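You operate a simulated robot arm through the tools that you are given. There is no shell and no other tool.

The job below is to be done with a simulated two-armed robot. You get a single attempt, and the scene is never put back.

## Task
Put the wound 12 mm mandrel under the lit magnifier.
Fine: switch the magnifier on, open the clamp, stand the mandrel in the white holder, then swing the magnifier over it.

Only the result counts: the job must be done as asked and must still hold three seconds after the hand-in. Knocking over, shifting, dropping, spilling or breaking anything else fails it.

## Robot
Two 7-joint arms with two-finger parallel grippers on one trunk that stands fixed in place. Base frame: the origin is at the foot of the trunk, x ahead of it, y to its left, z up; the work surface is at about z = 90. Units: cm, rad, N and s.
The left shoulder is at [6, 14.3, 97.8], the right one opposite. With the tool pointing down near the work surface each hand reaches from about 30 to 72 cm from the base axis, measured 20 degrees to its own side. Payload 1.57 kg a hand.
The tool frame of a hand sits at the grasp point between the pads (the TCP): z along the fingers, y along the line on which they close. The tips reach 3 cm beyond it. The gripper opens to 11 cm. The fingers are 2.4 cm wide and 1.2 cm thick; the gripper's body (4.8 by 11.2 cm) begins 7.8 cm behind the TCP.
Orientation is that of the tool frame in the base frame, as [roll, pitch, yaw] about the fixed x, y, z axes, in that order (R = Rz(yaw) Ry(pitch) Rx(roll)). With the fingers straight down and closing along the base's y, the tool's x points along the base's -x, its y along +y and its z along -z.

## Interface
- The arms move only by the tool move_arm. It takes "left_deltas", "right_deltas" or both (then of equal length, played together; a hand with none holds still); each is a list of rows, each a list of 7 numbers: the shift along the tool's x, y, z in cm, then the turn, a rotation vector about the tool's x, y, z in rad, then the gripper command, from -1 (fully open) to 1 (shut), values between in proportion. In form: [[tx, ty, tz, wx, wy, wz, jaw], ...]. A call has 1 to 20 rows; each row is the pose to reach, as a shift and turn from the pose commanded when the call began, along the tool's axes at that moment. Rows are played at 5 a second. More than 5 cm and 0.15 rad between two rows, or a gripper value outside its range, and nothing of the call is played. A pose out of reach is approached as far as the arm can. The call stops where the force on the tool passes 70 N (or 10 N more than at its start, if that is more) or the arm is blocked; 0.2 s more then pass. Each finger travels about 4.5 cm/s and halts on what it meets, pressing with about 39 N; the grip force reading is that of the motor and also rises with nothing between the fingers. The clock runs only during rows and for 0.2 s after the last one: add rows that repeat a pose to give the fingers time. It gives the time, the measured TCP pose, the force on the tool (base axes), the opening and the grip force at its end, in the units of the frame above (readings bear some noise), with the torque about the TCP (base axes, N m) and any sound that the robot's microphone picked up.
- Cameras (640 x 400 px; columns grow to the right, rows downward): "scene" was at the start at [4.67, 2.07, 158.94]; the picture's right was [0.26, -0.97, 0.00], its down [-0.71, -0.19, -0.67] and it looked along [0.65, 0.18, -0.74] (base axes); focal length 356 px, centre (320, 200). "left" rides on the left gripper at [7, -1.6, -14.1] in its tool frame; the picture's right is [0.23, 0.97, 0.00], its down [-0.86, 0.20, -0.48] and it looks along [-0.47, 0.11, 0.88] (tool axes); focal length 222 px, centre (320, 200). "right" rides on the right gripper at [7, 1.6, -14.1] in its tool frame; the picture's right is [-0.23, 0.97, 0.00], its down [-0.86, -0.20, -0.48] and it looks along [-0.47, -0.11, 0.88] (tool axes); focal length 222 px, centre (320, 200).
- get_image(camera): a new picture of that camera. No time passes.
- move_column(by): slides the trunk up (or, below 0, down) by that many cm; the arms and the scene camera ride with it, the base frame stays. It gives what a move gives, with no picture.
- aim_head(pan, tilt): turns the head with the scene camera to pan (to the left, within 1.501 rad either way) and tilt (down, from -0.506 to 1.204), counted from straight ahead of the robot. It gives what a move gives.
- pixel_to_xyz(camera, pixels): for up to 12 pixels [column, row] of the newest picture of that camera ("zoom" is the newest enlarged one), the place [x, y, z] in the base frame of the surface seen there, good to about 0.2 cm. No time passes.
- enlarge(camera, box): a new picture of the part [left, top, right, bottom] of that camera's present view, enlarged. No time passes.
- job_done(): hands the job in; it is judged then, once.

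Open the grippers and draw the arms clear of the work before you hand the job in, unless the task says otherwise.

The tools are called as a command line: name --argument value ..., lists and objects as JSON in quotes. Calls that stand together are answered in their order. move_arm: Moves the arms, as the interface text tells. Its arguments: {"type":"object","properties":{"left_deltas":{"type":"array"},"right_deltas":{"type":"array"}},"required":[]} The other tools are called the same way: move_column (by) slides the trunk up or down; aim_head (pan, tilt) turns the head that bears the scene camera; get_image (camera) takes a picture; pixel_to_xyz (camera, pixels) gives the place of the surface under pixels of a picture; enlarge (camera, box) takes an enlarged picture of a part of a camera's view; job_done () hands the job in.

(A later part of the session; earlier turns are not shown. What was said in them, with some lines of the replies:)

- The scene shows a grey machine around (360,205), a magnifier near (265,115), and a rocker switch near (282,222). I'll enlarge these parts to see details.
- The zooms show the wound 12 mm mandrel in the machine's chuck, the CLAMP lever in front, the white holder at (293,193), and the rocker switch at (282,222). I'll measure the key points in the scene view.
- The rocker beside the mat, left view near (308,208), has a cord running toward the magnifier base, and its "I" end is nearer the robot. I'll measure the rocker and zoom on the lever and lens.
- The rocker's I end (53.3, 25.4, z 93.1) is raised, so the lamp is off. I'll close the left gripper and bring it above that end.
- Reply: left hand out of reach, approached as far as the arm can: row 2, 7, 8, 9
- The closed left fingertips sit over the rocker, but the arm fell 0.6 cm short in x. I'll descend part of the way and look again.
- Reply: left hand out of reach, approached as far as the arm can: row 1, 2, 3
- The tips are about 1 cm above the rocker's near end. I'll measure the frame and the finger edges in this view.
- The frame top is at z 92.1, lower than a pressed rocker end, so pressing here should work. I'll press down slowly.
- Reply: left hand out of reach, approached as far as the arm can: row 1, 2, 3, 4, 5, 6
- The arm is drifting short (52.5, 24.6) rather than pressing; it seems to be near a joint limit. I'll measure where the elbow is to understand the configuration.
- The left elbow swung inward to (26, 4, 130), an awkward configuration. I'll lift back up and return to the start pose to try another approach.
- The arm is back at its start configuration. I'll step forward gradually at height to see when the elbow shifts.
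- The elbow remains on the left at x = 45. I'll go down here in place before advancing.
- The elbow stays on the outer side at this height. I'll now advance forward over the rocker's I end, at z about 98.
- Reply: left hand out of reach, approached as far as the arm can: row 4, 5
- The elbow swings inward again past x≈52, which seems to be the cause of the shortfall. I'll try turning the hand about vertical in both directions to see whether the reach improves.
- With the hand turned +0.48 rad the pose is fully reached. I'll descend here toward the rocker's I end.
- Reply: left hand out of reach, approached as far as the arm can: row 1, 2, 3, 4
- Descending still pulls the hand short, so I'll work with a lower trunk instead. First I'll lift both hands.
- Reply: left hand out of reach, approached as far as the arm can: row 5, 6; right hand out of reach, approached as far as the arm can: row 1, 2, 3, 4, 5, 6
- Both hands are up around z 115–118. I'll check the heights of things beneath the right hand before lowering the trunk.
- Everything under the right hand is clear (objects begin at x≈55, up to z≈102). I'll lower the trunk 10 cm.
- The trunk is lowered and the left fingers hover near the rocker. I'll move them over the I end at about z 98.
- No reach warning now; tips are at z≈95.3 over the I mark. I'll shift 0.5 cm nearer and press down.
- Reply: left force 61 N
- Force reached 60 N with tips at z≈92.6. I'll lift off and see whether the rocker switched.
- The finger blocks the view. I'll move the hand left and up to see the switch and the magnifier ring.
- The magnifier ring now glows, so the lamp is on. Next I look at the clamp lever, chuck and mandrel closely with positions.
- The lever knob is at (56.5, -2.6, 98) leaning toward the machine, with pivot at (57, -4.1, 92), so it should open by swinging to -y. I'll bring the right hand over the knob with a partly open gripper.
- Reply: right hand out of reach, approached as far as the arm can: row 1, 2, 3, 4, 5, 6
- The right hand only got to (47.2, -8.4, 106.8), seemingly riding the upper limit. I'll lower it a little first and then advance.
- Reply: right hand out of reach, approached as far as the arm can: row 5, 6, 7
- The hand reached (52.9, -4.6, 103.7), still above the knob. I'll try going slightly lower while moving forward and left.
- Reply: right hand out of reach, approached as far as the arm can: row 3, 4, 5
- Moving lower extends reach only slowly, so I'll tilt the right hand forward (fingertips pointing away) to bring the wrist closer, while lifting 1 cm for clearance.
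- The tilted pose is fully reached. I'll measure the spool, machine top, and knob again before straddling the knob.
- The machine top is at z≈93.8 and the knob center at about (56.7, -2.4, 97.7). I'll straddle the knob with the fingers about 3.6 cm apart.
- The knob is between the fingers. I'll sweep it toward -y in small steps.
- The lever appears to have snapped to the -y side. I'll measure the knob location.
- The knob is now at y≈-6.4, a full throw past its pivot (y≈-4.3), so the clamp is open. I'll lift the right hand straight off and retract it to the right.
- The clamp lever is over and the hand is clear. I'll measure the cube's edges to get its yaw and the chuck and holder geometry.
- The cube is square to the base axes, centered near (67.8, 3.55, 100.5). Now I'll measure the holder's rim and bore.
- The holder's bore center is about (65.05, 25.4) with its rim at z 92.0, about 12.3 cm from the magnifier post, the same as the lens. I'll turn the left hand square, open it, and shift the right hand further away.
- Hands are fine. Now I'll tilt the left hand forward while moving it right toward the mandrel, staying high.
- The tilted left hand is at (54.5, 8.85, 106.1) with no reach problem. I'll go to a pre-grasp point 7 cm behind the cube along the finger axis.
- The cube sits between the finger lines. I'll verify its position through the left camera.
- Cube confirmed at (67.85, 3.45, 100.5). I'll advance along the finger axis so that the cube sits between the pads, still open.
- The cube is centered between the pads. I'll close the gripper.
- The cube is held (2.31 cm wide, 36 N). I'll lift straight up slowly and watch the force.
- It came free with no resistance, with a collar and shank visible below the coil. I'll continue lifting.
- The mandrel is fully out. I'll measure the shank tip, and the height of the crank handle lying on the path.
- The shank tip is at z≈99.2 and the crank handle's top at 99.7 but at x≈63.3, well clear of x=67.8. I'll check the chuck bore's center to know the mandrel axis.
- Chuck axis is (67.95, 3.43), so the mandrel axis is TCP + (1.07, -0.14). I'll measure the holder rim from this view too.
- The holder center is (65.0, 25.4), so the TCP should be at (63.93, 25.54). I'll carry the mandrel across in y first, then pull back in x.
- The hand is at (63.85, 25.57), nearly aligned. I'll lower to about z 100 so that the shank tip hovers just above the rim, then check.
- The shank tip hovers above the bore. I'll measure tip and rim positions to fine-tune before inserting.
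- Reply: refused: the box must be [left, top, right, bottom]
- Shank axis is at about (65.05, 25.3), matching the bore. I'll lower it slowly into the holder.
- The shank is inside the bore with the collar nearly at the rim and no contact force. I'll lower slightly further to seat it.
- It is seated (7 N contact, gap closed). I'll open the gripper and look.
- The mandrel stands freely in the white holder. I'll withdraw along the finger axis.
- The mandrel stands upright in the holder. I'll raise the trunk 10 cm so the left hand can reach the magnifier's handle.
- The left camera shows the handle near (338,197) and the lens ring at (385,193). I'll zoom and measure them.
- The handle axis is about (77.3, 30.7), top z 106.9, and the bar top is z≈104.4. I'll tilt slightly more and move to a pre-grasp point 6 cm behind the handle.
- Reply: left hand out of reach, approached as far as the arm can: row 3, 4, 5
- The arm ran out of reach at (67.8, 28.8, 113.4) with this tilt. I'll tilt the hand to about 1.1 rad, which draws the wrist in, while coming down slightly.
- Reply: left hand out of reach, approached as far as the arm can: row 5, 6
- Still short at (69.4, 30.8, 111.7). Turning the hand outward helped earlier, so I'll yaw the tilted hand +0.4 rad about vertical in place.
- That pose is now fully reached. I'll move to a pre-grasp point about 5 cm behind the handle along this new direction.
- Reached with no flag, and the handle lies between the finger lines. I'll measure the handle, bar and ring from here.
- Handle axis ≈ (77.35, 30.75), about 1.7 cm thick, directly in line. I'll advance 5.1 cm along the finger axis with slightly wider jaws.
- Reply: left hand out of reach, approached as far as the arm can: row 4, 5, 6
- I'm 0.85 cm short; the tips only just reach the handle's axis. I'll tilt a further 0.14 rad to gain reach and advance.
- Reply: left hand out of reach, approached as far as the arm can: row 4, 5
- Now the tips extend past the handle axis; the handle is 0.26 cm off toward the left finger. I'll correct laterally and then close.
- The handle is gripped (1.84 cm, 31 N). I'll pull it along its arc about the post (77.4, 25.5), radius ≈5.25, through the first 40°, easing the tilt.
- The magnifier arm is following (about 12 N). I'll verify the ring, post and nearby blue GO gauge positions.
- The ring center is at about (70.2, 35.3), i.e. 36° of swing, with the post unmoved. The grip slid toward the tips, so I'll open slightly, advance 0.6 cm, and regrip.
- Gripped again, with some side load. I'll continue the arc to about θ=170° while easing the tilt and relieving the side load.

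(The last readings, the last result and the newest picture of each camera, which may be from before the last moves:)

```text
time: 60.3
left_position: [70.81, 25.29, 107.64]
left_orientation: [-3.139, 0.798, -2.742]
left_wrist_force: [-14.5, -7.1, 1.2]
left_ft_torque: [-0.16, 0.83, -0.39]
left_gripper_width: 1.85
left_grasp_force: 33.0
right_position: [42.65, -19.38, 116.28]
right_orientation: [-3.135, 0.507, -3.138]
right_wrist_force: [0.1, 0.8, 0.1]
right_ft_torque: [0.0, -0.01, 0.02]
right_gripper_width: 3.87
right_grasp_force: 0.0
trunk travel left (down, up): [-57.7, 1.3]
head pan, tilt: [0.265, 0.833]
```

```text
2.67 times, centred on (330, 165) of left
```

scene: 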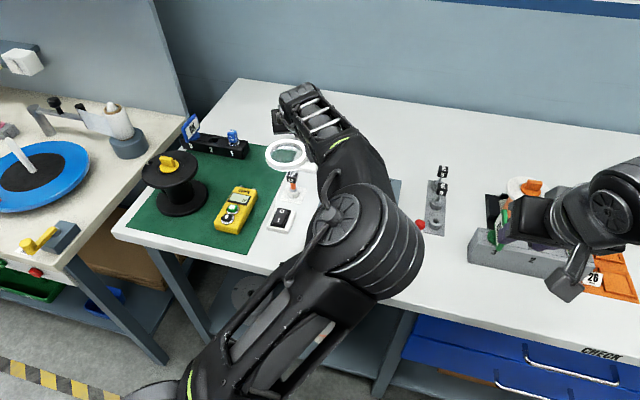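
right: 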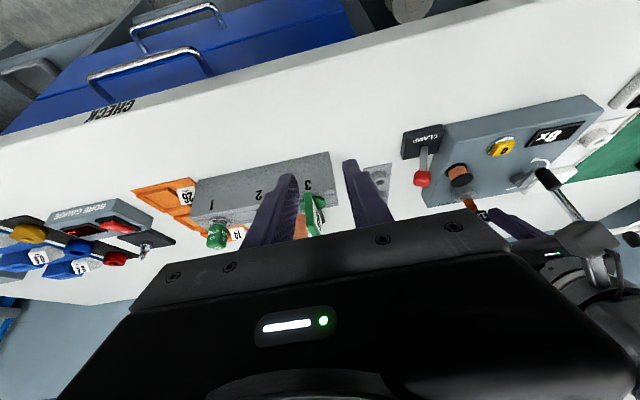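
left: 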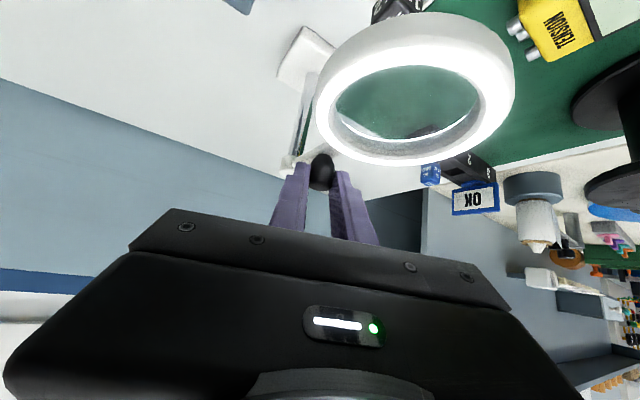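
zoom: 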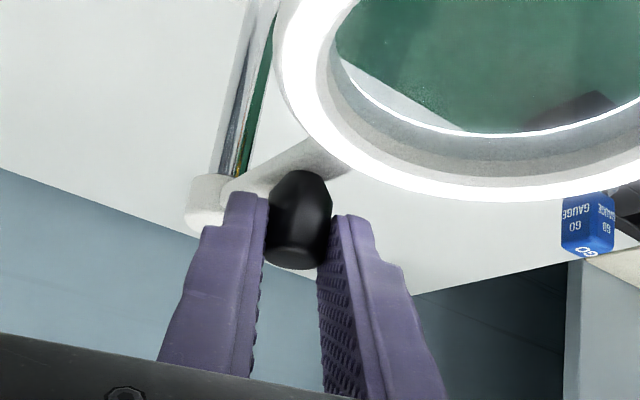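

The lens is swinging well. I'll measure the ring to see its angle and remaining distance to the holder.

pixel_to_xyz --camera "left" --pixels '[[325, 100], [505, 80], [410, 158], [400, 25], [345, 55], [480, 140], [350, 145], [470, 30], [318, 170], [310, 160]]'

pixel_to_xyz --camera "scene" --pixels '[[267, 155], [285, 141], [304, 158], [286, 169], [292, 178]]'

enlarge --camera "scene" --box '[250, 120, 330, 210]'

```text
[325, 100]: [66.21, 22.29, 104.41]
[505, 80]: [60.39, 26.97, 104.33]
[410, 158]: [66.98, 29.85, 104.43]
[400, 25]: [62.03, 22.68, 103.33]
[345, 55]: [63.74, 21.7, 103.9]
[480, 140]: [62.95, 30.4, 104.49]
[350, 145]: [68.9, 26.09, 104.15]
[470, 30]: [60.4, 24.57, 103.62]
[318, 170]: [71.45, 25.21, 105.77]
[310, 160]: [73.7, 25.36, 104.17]
```

```text
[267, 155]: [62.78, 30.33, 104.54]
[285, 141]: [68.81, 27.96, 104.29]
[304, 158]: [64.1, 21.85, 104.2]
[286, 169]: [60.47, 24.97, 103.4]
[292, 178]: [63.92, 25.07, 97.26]
```

```text
4.44 times, centred on (290, 165) of scene
```

zoom: 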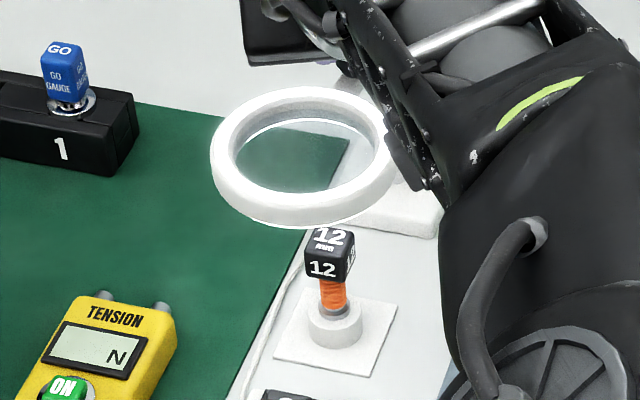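

The ring center is at about (64.7, 26.1) versus the holder at (65.0, 25.4), so about 3° remain. I'll nudge the handle 0.35 cm further in -y.

move_arm --left_deltas '[[0.11, -0.12, -0.12, 0, 0, 0, 1], [0.22, -0.26, -0.23, 0, 0, 0, 1], [0.22, -0.26, -0.23, 0, 0, 0, 1]]'

get_image --camera "left"

pixel_to_xyz --camera "left" --pixels '[[325, 100], [505, 80], [410, 158], [345, 55], [480, 140], [350, 145], [470, 30]]'

enlarge --camera "scene" --box '[250, 120, 330, 210]'

pixel_to_xyz --camera "zoom" --pixels '[[222, 160], [300, 97], [383, 165], [300, 205], [245, 195], [355, 195], [345, 105], [245, 115]]'

```text
time: 61.1
left_position: [70.71, 25.38, 107.73]
left_orientation: [-3.141, 0.803, -2.739]
left_wrist_force: [2.2, 0.3, -1.7]
left_ft_torque: [0.38, -0.03, 0.03]
left_gripper_width: 1.87
left_grasp_force: 32.9
right_position: [42.89, -19.29, 116.19]
right_orientation: [-3.137, 0.506, -3.138]
right_wrist_force: [-1.1, -0.1, -0.4]
right_ft_torque: [0.03, 0.01, 0.0]
right_gripper_width: 3.86
right_grasp_force: 0.0
trunk travel left (down, up): [-57.7, 1.3]
head pan, tilt: [0.265, 0.833]
```

```text
taken
```

left: 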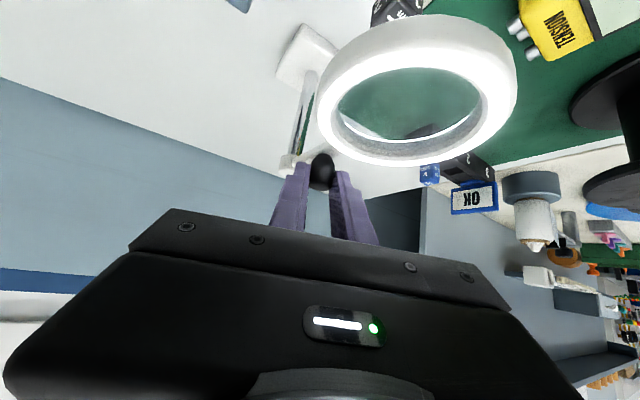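

```text
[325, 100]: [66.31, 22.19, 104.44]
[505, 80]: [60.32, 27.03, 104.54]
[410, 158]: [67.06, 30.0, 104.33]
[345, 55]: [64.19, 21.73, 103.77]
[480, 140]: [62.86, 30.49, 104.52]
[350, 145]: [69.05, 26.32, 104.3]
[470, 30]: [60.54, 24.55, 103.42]
```

```text
4.44 times, centred on (290, 165) of scene
```

zoom: 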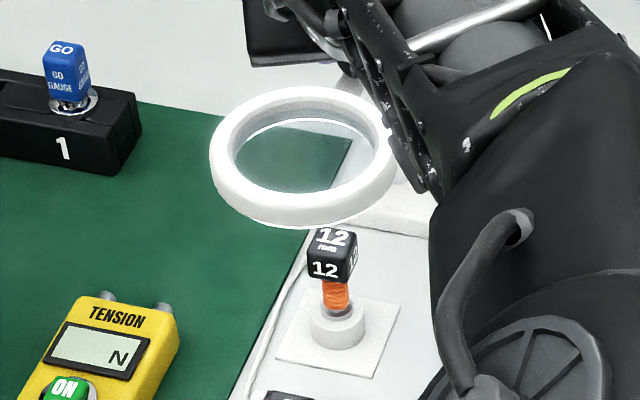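

```text
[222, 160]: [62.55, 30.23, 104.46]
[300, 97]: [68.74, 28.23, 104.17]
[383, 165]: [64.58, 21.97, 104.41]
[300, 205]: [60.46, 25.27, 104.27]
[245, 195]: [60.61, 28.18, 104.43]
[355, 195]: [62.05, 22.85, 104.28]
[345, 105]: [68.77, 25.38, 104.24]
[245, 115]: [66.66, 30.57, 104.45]
```

Forces relaxed without moving the ring; its center is about (64.6, 26.4), 1 cm off in y. I'll push the handle another 0.6 cm in -y.

move_arm --left_deltas '[[0.05, -0.18, -0.06, 0, 0, 0, 1], [0.11, -0.37, -0.11, 0, 0, 0, 1], [0.17, -0.56, -0.17, 0, 0, 0, 1], [0.17, -0.56, -0.17, 0, 0, 0, 1]]'

enlarge --camera "scene" --box '[250, 120, 330, 210]'

pixel_to_xyz --camera "zoom" --pixels '[[225, 160], [300, 97], [386, 165], [300, 205], [245, 195], [355, 195], [345, 105], [245, 115]]'

```text
time: 62.1
left_position: [70.72, 24.89, 107.76]
left_orientation: [3.141, 0.803, -2.738]
left_wrist_force: [5.8, 5.3, 3.7]
left_ft_torque: [0.06, 0.03, 0.07]
left_gripper_width: 1.83
left_grasp_force: 33.1
right_position: [42.87, -19.35, 116.14]
right_orientation: [-3.134, 0.506, -3.138]
right_wrist_force: [0.7, 0.1, -0.4]
right_ft_torque: [0.02, -0.01, -0.01]
right_gripper_width: 3.84
right_grasp_force: 0.1
trunk travel left (down, up): [-57.7, 1.3]
head pan, tilt: [0.265, 0.833]
```

```text
4.44 times, centred on (290, 165) of scene
```

zoom: 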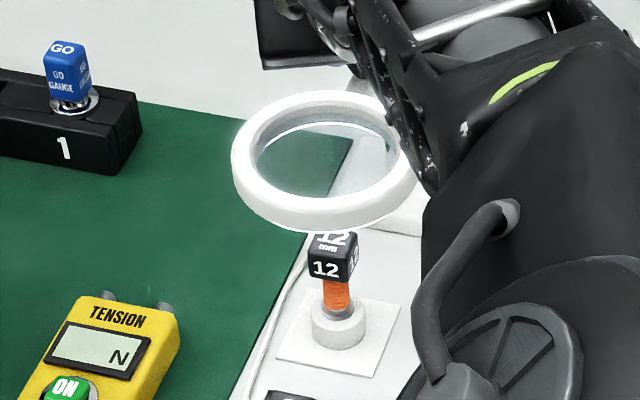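

```text
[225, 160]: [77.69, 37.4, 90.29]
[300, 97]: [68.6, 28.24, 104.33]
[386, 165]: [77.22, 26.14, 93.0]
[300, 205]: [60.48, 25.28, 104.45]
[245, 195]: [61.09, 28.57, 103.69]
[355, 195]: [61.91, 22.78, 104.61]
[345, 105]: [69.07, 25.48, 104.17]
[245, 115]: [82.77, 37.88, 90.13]
```

The ring shifted about 1.1 cm. I'll measure its rim again to confirm centering.

enlarge --camera "scene" --box '[250, 120, 330, 210]'

pixel_to_xyz --camera "zoom" --pixels '[[242, 165], [320, 98], [405, 170], [325, 208], [265, 198], [380, 198], [365, 108], [268, 118]]'

get_image --camera "left"

pixel_to_xyz --camera "left" --pixels '[[322, 100], [505, 80], [400, 158], [340, 55], [470, 140], [345, 145]]'

```text
4.44 times, centred on (290, 165) of scene
```

zoom: 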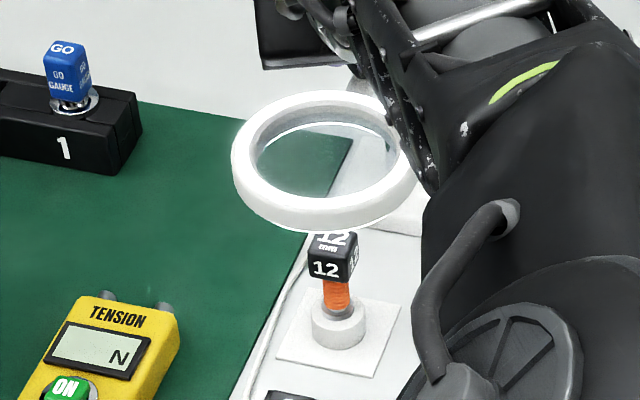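

```text
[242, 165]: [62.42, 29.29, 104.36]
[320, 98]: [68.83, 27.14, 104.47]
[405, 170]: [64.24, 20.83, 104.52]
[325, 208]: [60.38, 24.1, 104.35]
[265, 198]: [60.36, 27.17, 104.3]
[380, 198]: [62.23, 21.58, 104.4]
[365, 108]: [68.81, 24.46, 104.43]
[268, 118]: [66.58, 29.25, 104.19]
```

```text
taken
```

left: 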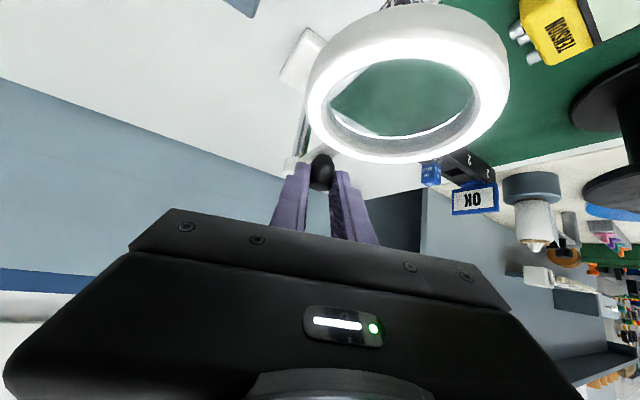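

```text
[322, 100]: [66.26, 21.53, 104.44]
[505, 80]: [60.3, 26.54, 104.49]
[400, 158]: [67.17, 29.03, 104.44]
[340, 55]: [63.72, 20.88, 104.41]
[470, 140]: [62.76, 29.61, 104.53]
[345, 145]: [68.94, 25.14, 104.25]
```

The ring center is at (64.55, 25.5), essentially over the mandrel at (65.0, 25.4). I'll open the gripper and back off along the finger axis.

move_arm --left_deltas '[[0, 0, 0, 0, 0, 0, 0.7], [0, 0, 0, 0, 0, 0, 0.5], [0, 0, 0, 0, 0, 0, 0.4], [0, 0, -1, 0, 0, 0, 0.4], [-0.2, 0, -2.5, 0, 0, 0, 0.4], [-0.5, 0, -5, 0, 0, 0, 0.4], [-0.5, 0, -5, 0, 0, 0, 0.4]]'

get_image --camera "left"

enlarge --camera "scene" --box '[250, 120, 330, 210]'

```text
time: 63.7
left_position: [67.51, 23.55, 111.42]
left_orientation: [-3.14, 0.798, -2.738]
left_wrist_force: [-0.5, 0.2, -0.2]
left_ft_torque: [0.02, -0.03, 0.03]
left_gripper_width: 3.31
left_grasp_force: 0.0
right_position: [42.82, -19.37, 116.2]
right_orientation: [-3.135, 0.506, -3.139]
right_wrist_force: [0.4, 0.7, -0.8]
right_ft_torque: [-0.02, 0.04, -0.01]
right_gripper_width: 3.83
right_grasp_force: 0.0
trunk travel left (down, up): [-57.7, 1.3]
head pan, tilt: [0.265, 0.833]
```

```text
taken
```

left: 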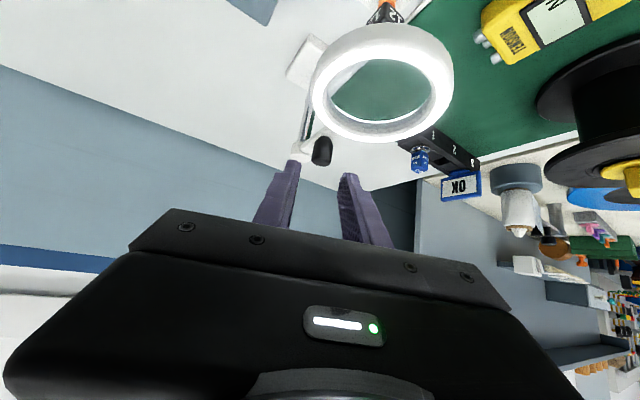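

```text
4.44 times, centred on (290, 165) of scene
```

zoom: 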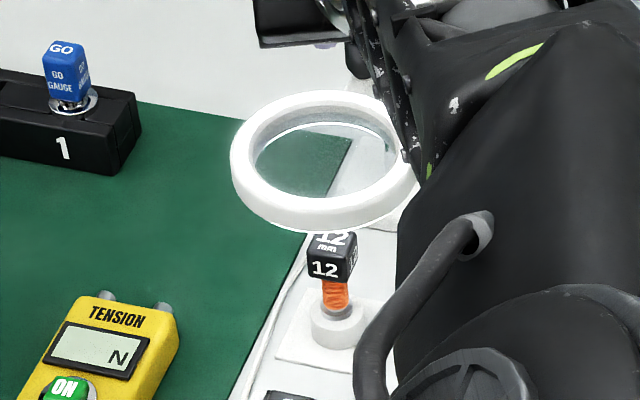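

The handle is released and the ring stayed in place. I'll retract the left hand up and back, clear of the work.

move_arm --left_deltas '[[0, 0, -2.5, 0, 0, 0, 0.4], [0, 0, -4.5, 0, 0, 0, 0.2], [1.75, 0, -6.3, 0, 0, 0, 0], [3.5, 0, -8.1, 0, 0, 0, -0.3], [5.5, 0, -10.2, 0, 0, 0, -0.6], [7.5, 0, -12.2, 0, 0, 0, -1], [10, 0, -14.8, 0, 0, 0, -1], [10, 0, -14.8, 0, 0, 0, -1]]' --right_deltas '[[0, 0, 0, 0, 0, 0, 0.3], [0, 0, 0, 0, 0, 0, 0], [0, 0, 0, 0, 0, 0, -0.3], [0, 0, 0, 0, 0, 0, -0.6], [0, 0, 0, 0, 0, 0, -1], [0, 0, 0, 0, 0, 0, -1], [0, 0, 0, 0, 0, 0, -1], [0, 0, 0, 0, 0, 0, -1]]'

get_image --camera "scene"

get_image --camera "left"

```text
time: 65.5
left_position: [51.63, 17.96, 114.06]
left_orientation: [-3.139, 0.785, -2.706]
left_wrist_force: [-1.3, -0.8, -0.1]
left_ft_torque: [0.01, -0.01, 0.02]
left_gripper_width: 11.01
left_grasp_force: 0.2
right_position: [42.92, -19.32, 116.32]
right_orientation: [-3.135, 0.505, -3.139]
right_wrist_force: [0.5, -0.9, 0.8]
right_ft_torque: [0.05, -0.01, -0.01]
right_gripper_width: 11.02
right_grasp_force: 0.0
trunk travel left (down, up): [-57.7, 1.3]
head pan, tilt: [0.265, 0.833]
```

```text
taken
```

scene: 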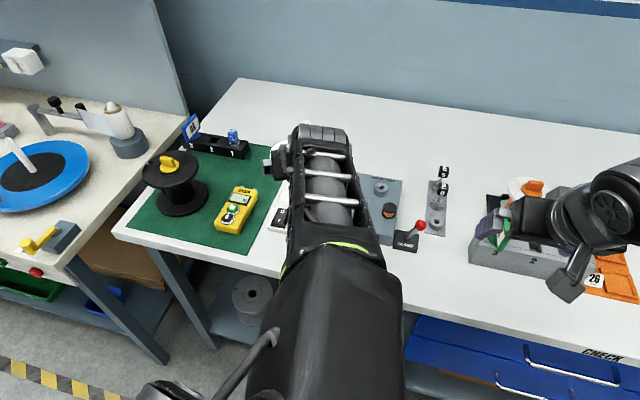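

```text
taken
```

left: 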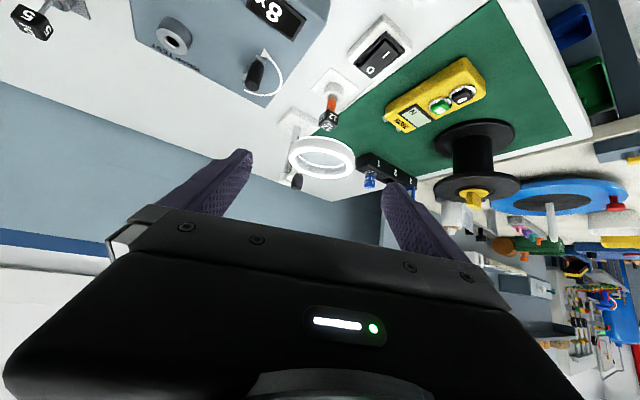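

Nothing was disturbed. I'll retract the left hand further to the left and back so I can see the whole result.

move_arm --left_deltas '[[1.3, 3, -1.3, 0, 0.1, 0, -1], [2.6, 6, -2.6, 0, 0.2, 0, -1], [4, 9, -4, 0, 0.3, 0, -1], [5.3, 12.3, -5.3, 0, 0.4, 0, -1], [5.3, 12.3, -5.3, 0, 0.4, 0, -1]]'

get_image --camera "scene"

enlarge --camera "scene" --box '[240, 110, 460, 260]'

enlarge --camera "scene" --box '[250, 130, 340, 240]'

```text
time: 66.7
left_position: [39.66, 25.03, 114.51]
left_orientation: [-3.141, 0.4, -2.739]
left_wrist_force: [-0.2, 1.2, -0.9]
left_ft_torque: [-0.01, 0.0, 0.03]
left_gripper_width: 11.01
left_grasp_force: 0.0
right_position: [42.81, -19.33, 116.29]
right_orientation: [-3.136, 0.505, -3.137]
right_wrist_force: [0.5, 0.2, 0.6]
right_ft_torque: [0.01, 0.02, -0.02]
right_gripper_width: 11.0
right_grasp_force: 0.0
trunk travel left (down, up): [-57.7, 1.3]
head pan, tilt: [0.265, 0.833]
```

```text
taken
```

scene: 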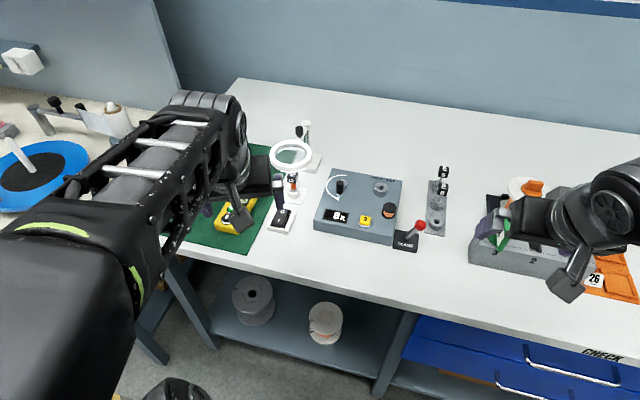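

```text
2.67 times, centred on (350, 185) of scene
```

zoom: 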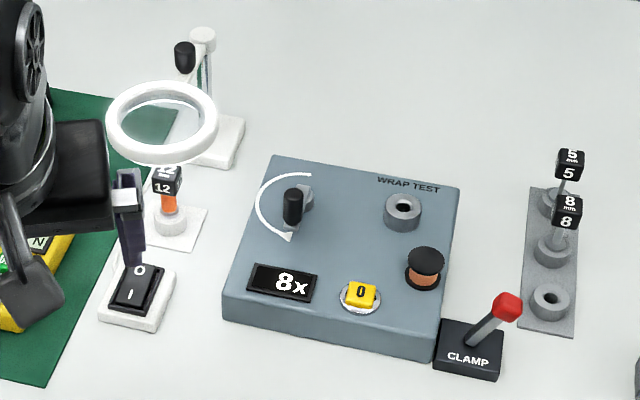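

```text
3.64 times, centred on (295, 185) of scene
```

zoom: 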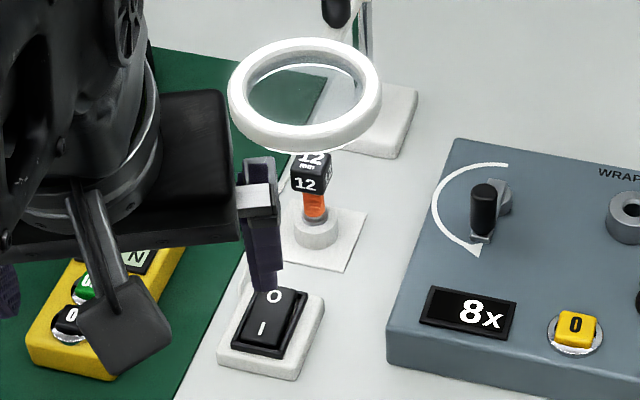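

The mandrel stands upright under the glowing ring and nothing else has moved. I'll do one last check of the ring's center against the mandrel.

pixel_to_xyz --camera "zoom" --pixels '[[238, 85], [372, 85], [300, 45], [310, 128], [255, 115], [360, 110], [345, 55], [255, 60], [312, 158], [316, 222]]'

```text
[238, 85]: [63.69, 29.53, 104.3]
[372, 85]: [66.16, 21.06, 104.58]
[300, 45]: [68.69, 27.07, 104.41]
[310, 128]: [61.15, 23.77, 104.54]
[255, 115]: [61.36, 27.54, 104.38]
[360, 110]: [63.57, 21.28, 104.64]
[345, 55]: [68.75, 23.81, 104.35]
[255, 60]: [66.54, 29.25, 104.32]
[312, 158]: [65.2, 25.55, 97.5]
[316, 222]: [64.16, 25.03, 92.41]
```

The ring center is (64.9, 25.35), directly above the mandrel (65.1, 25.45). The lamp is lit, the clamp is open, and both grippers are open and clear, so I'm handing in.

job_done

```text
The job is handed in.
```

The wound 12 mm mandrel is standing in the white holder under the lit magnifier, and I've handed the job in. I haven't seen the verdict.

- **Magnifier:** the rocker is switched to I and the ring is glowing. The arm is swung over so the lens centre is within about 3 mm of the mandrel.
- **Clamp:** the lever is fully over to the open side, and the mandrel lifted out with no resistance.
- **Mandrel:** it is upright, with its collar seated on the holder rim.
- **Everything else:** the last pictures I took showed nothing else moved or knocked over. My own arms hid the yellow tension meter and the gauge block on the right in part.

Both grippers are open and drawn back from the work.
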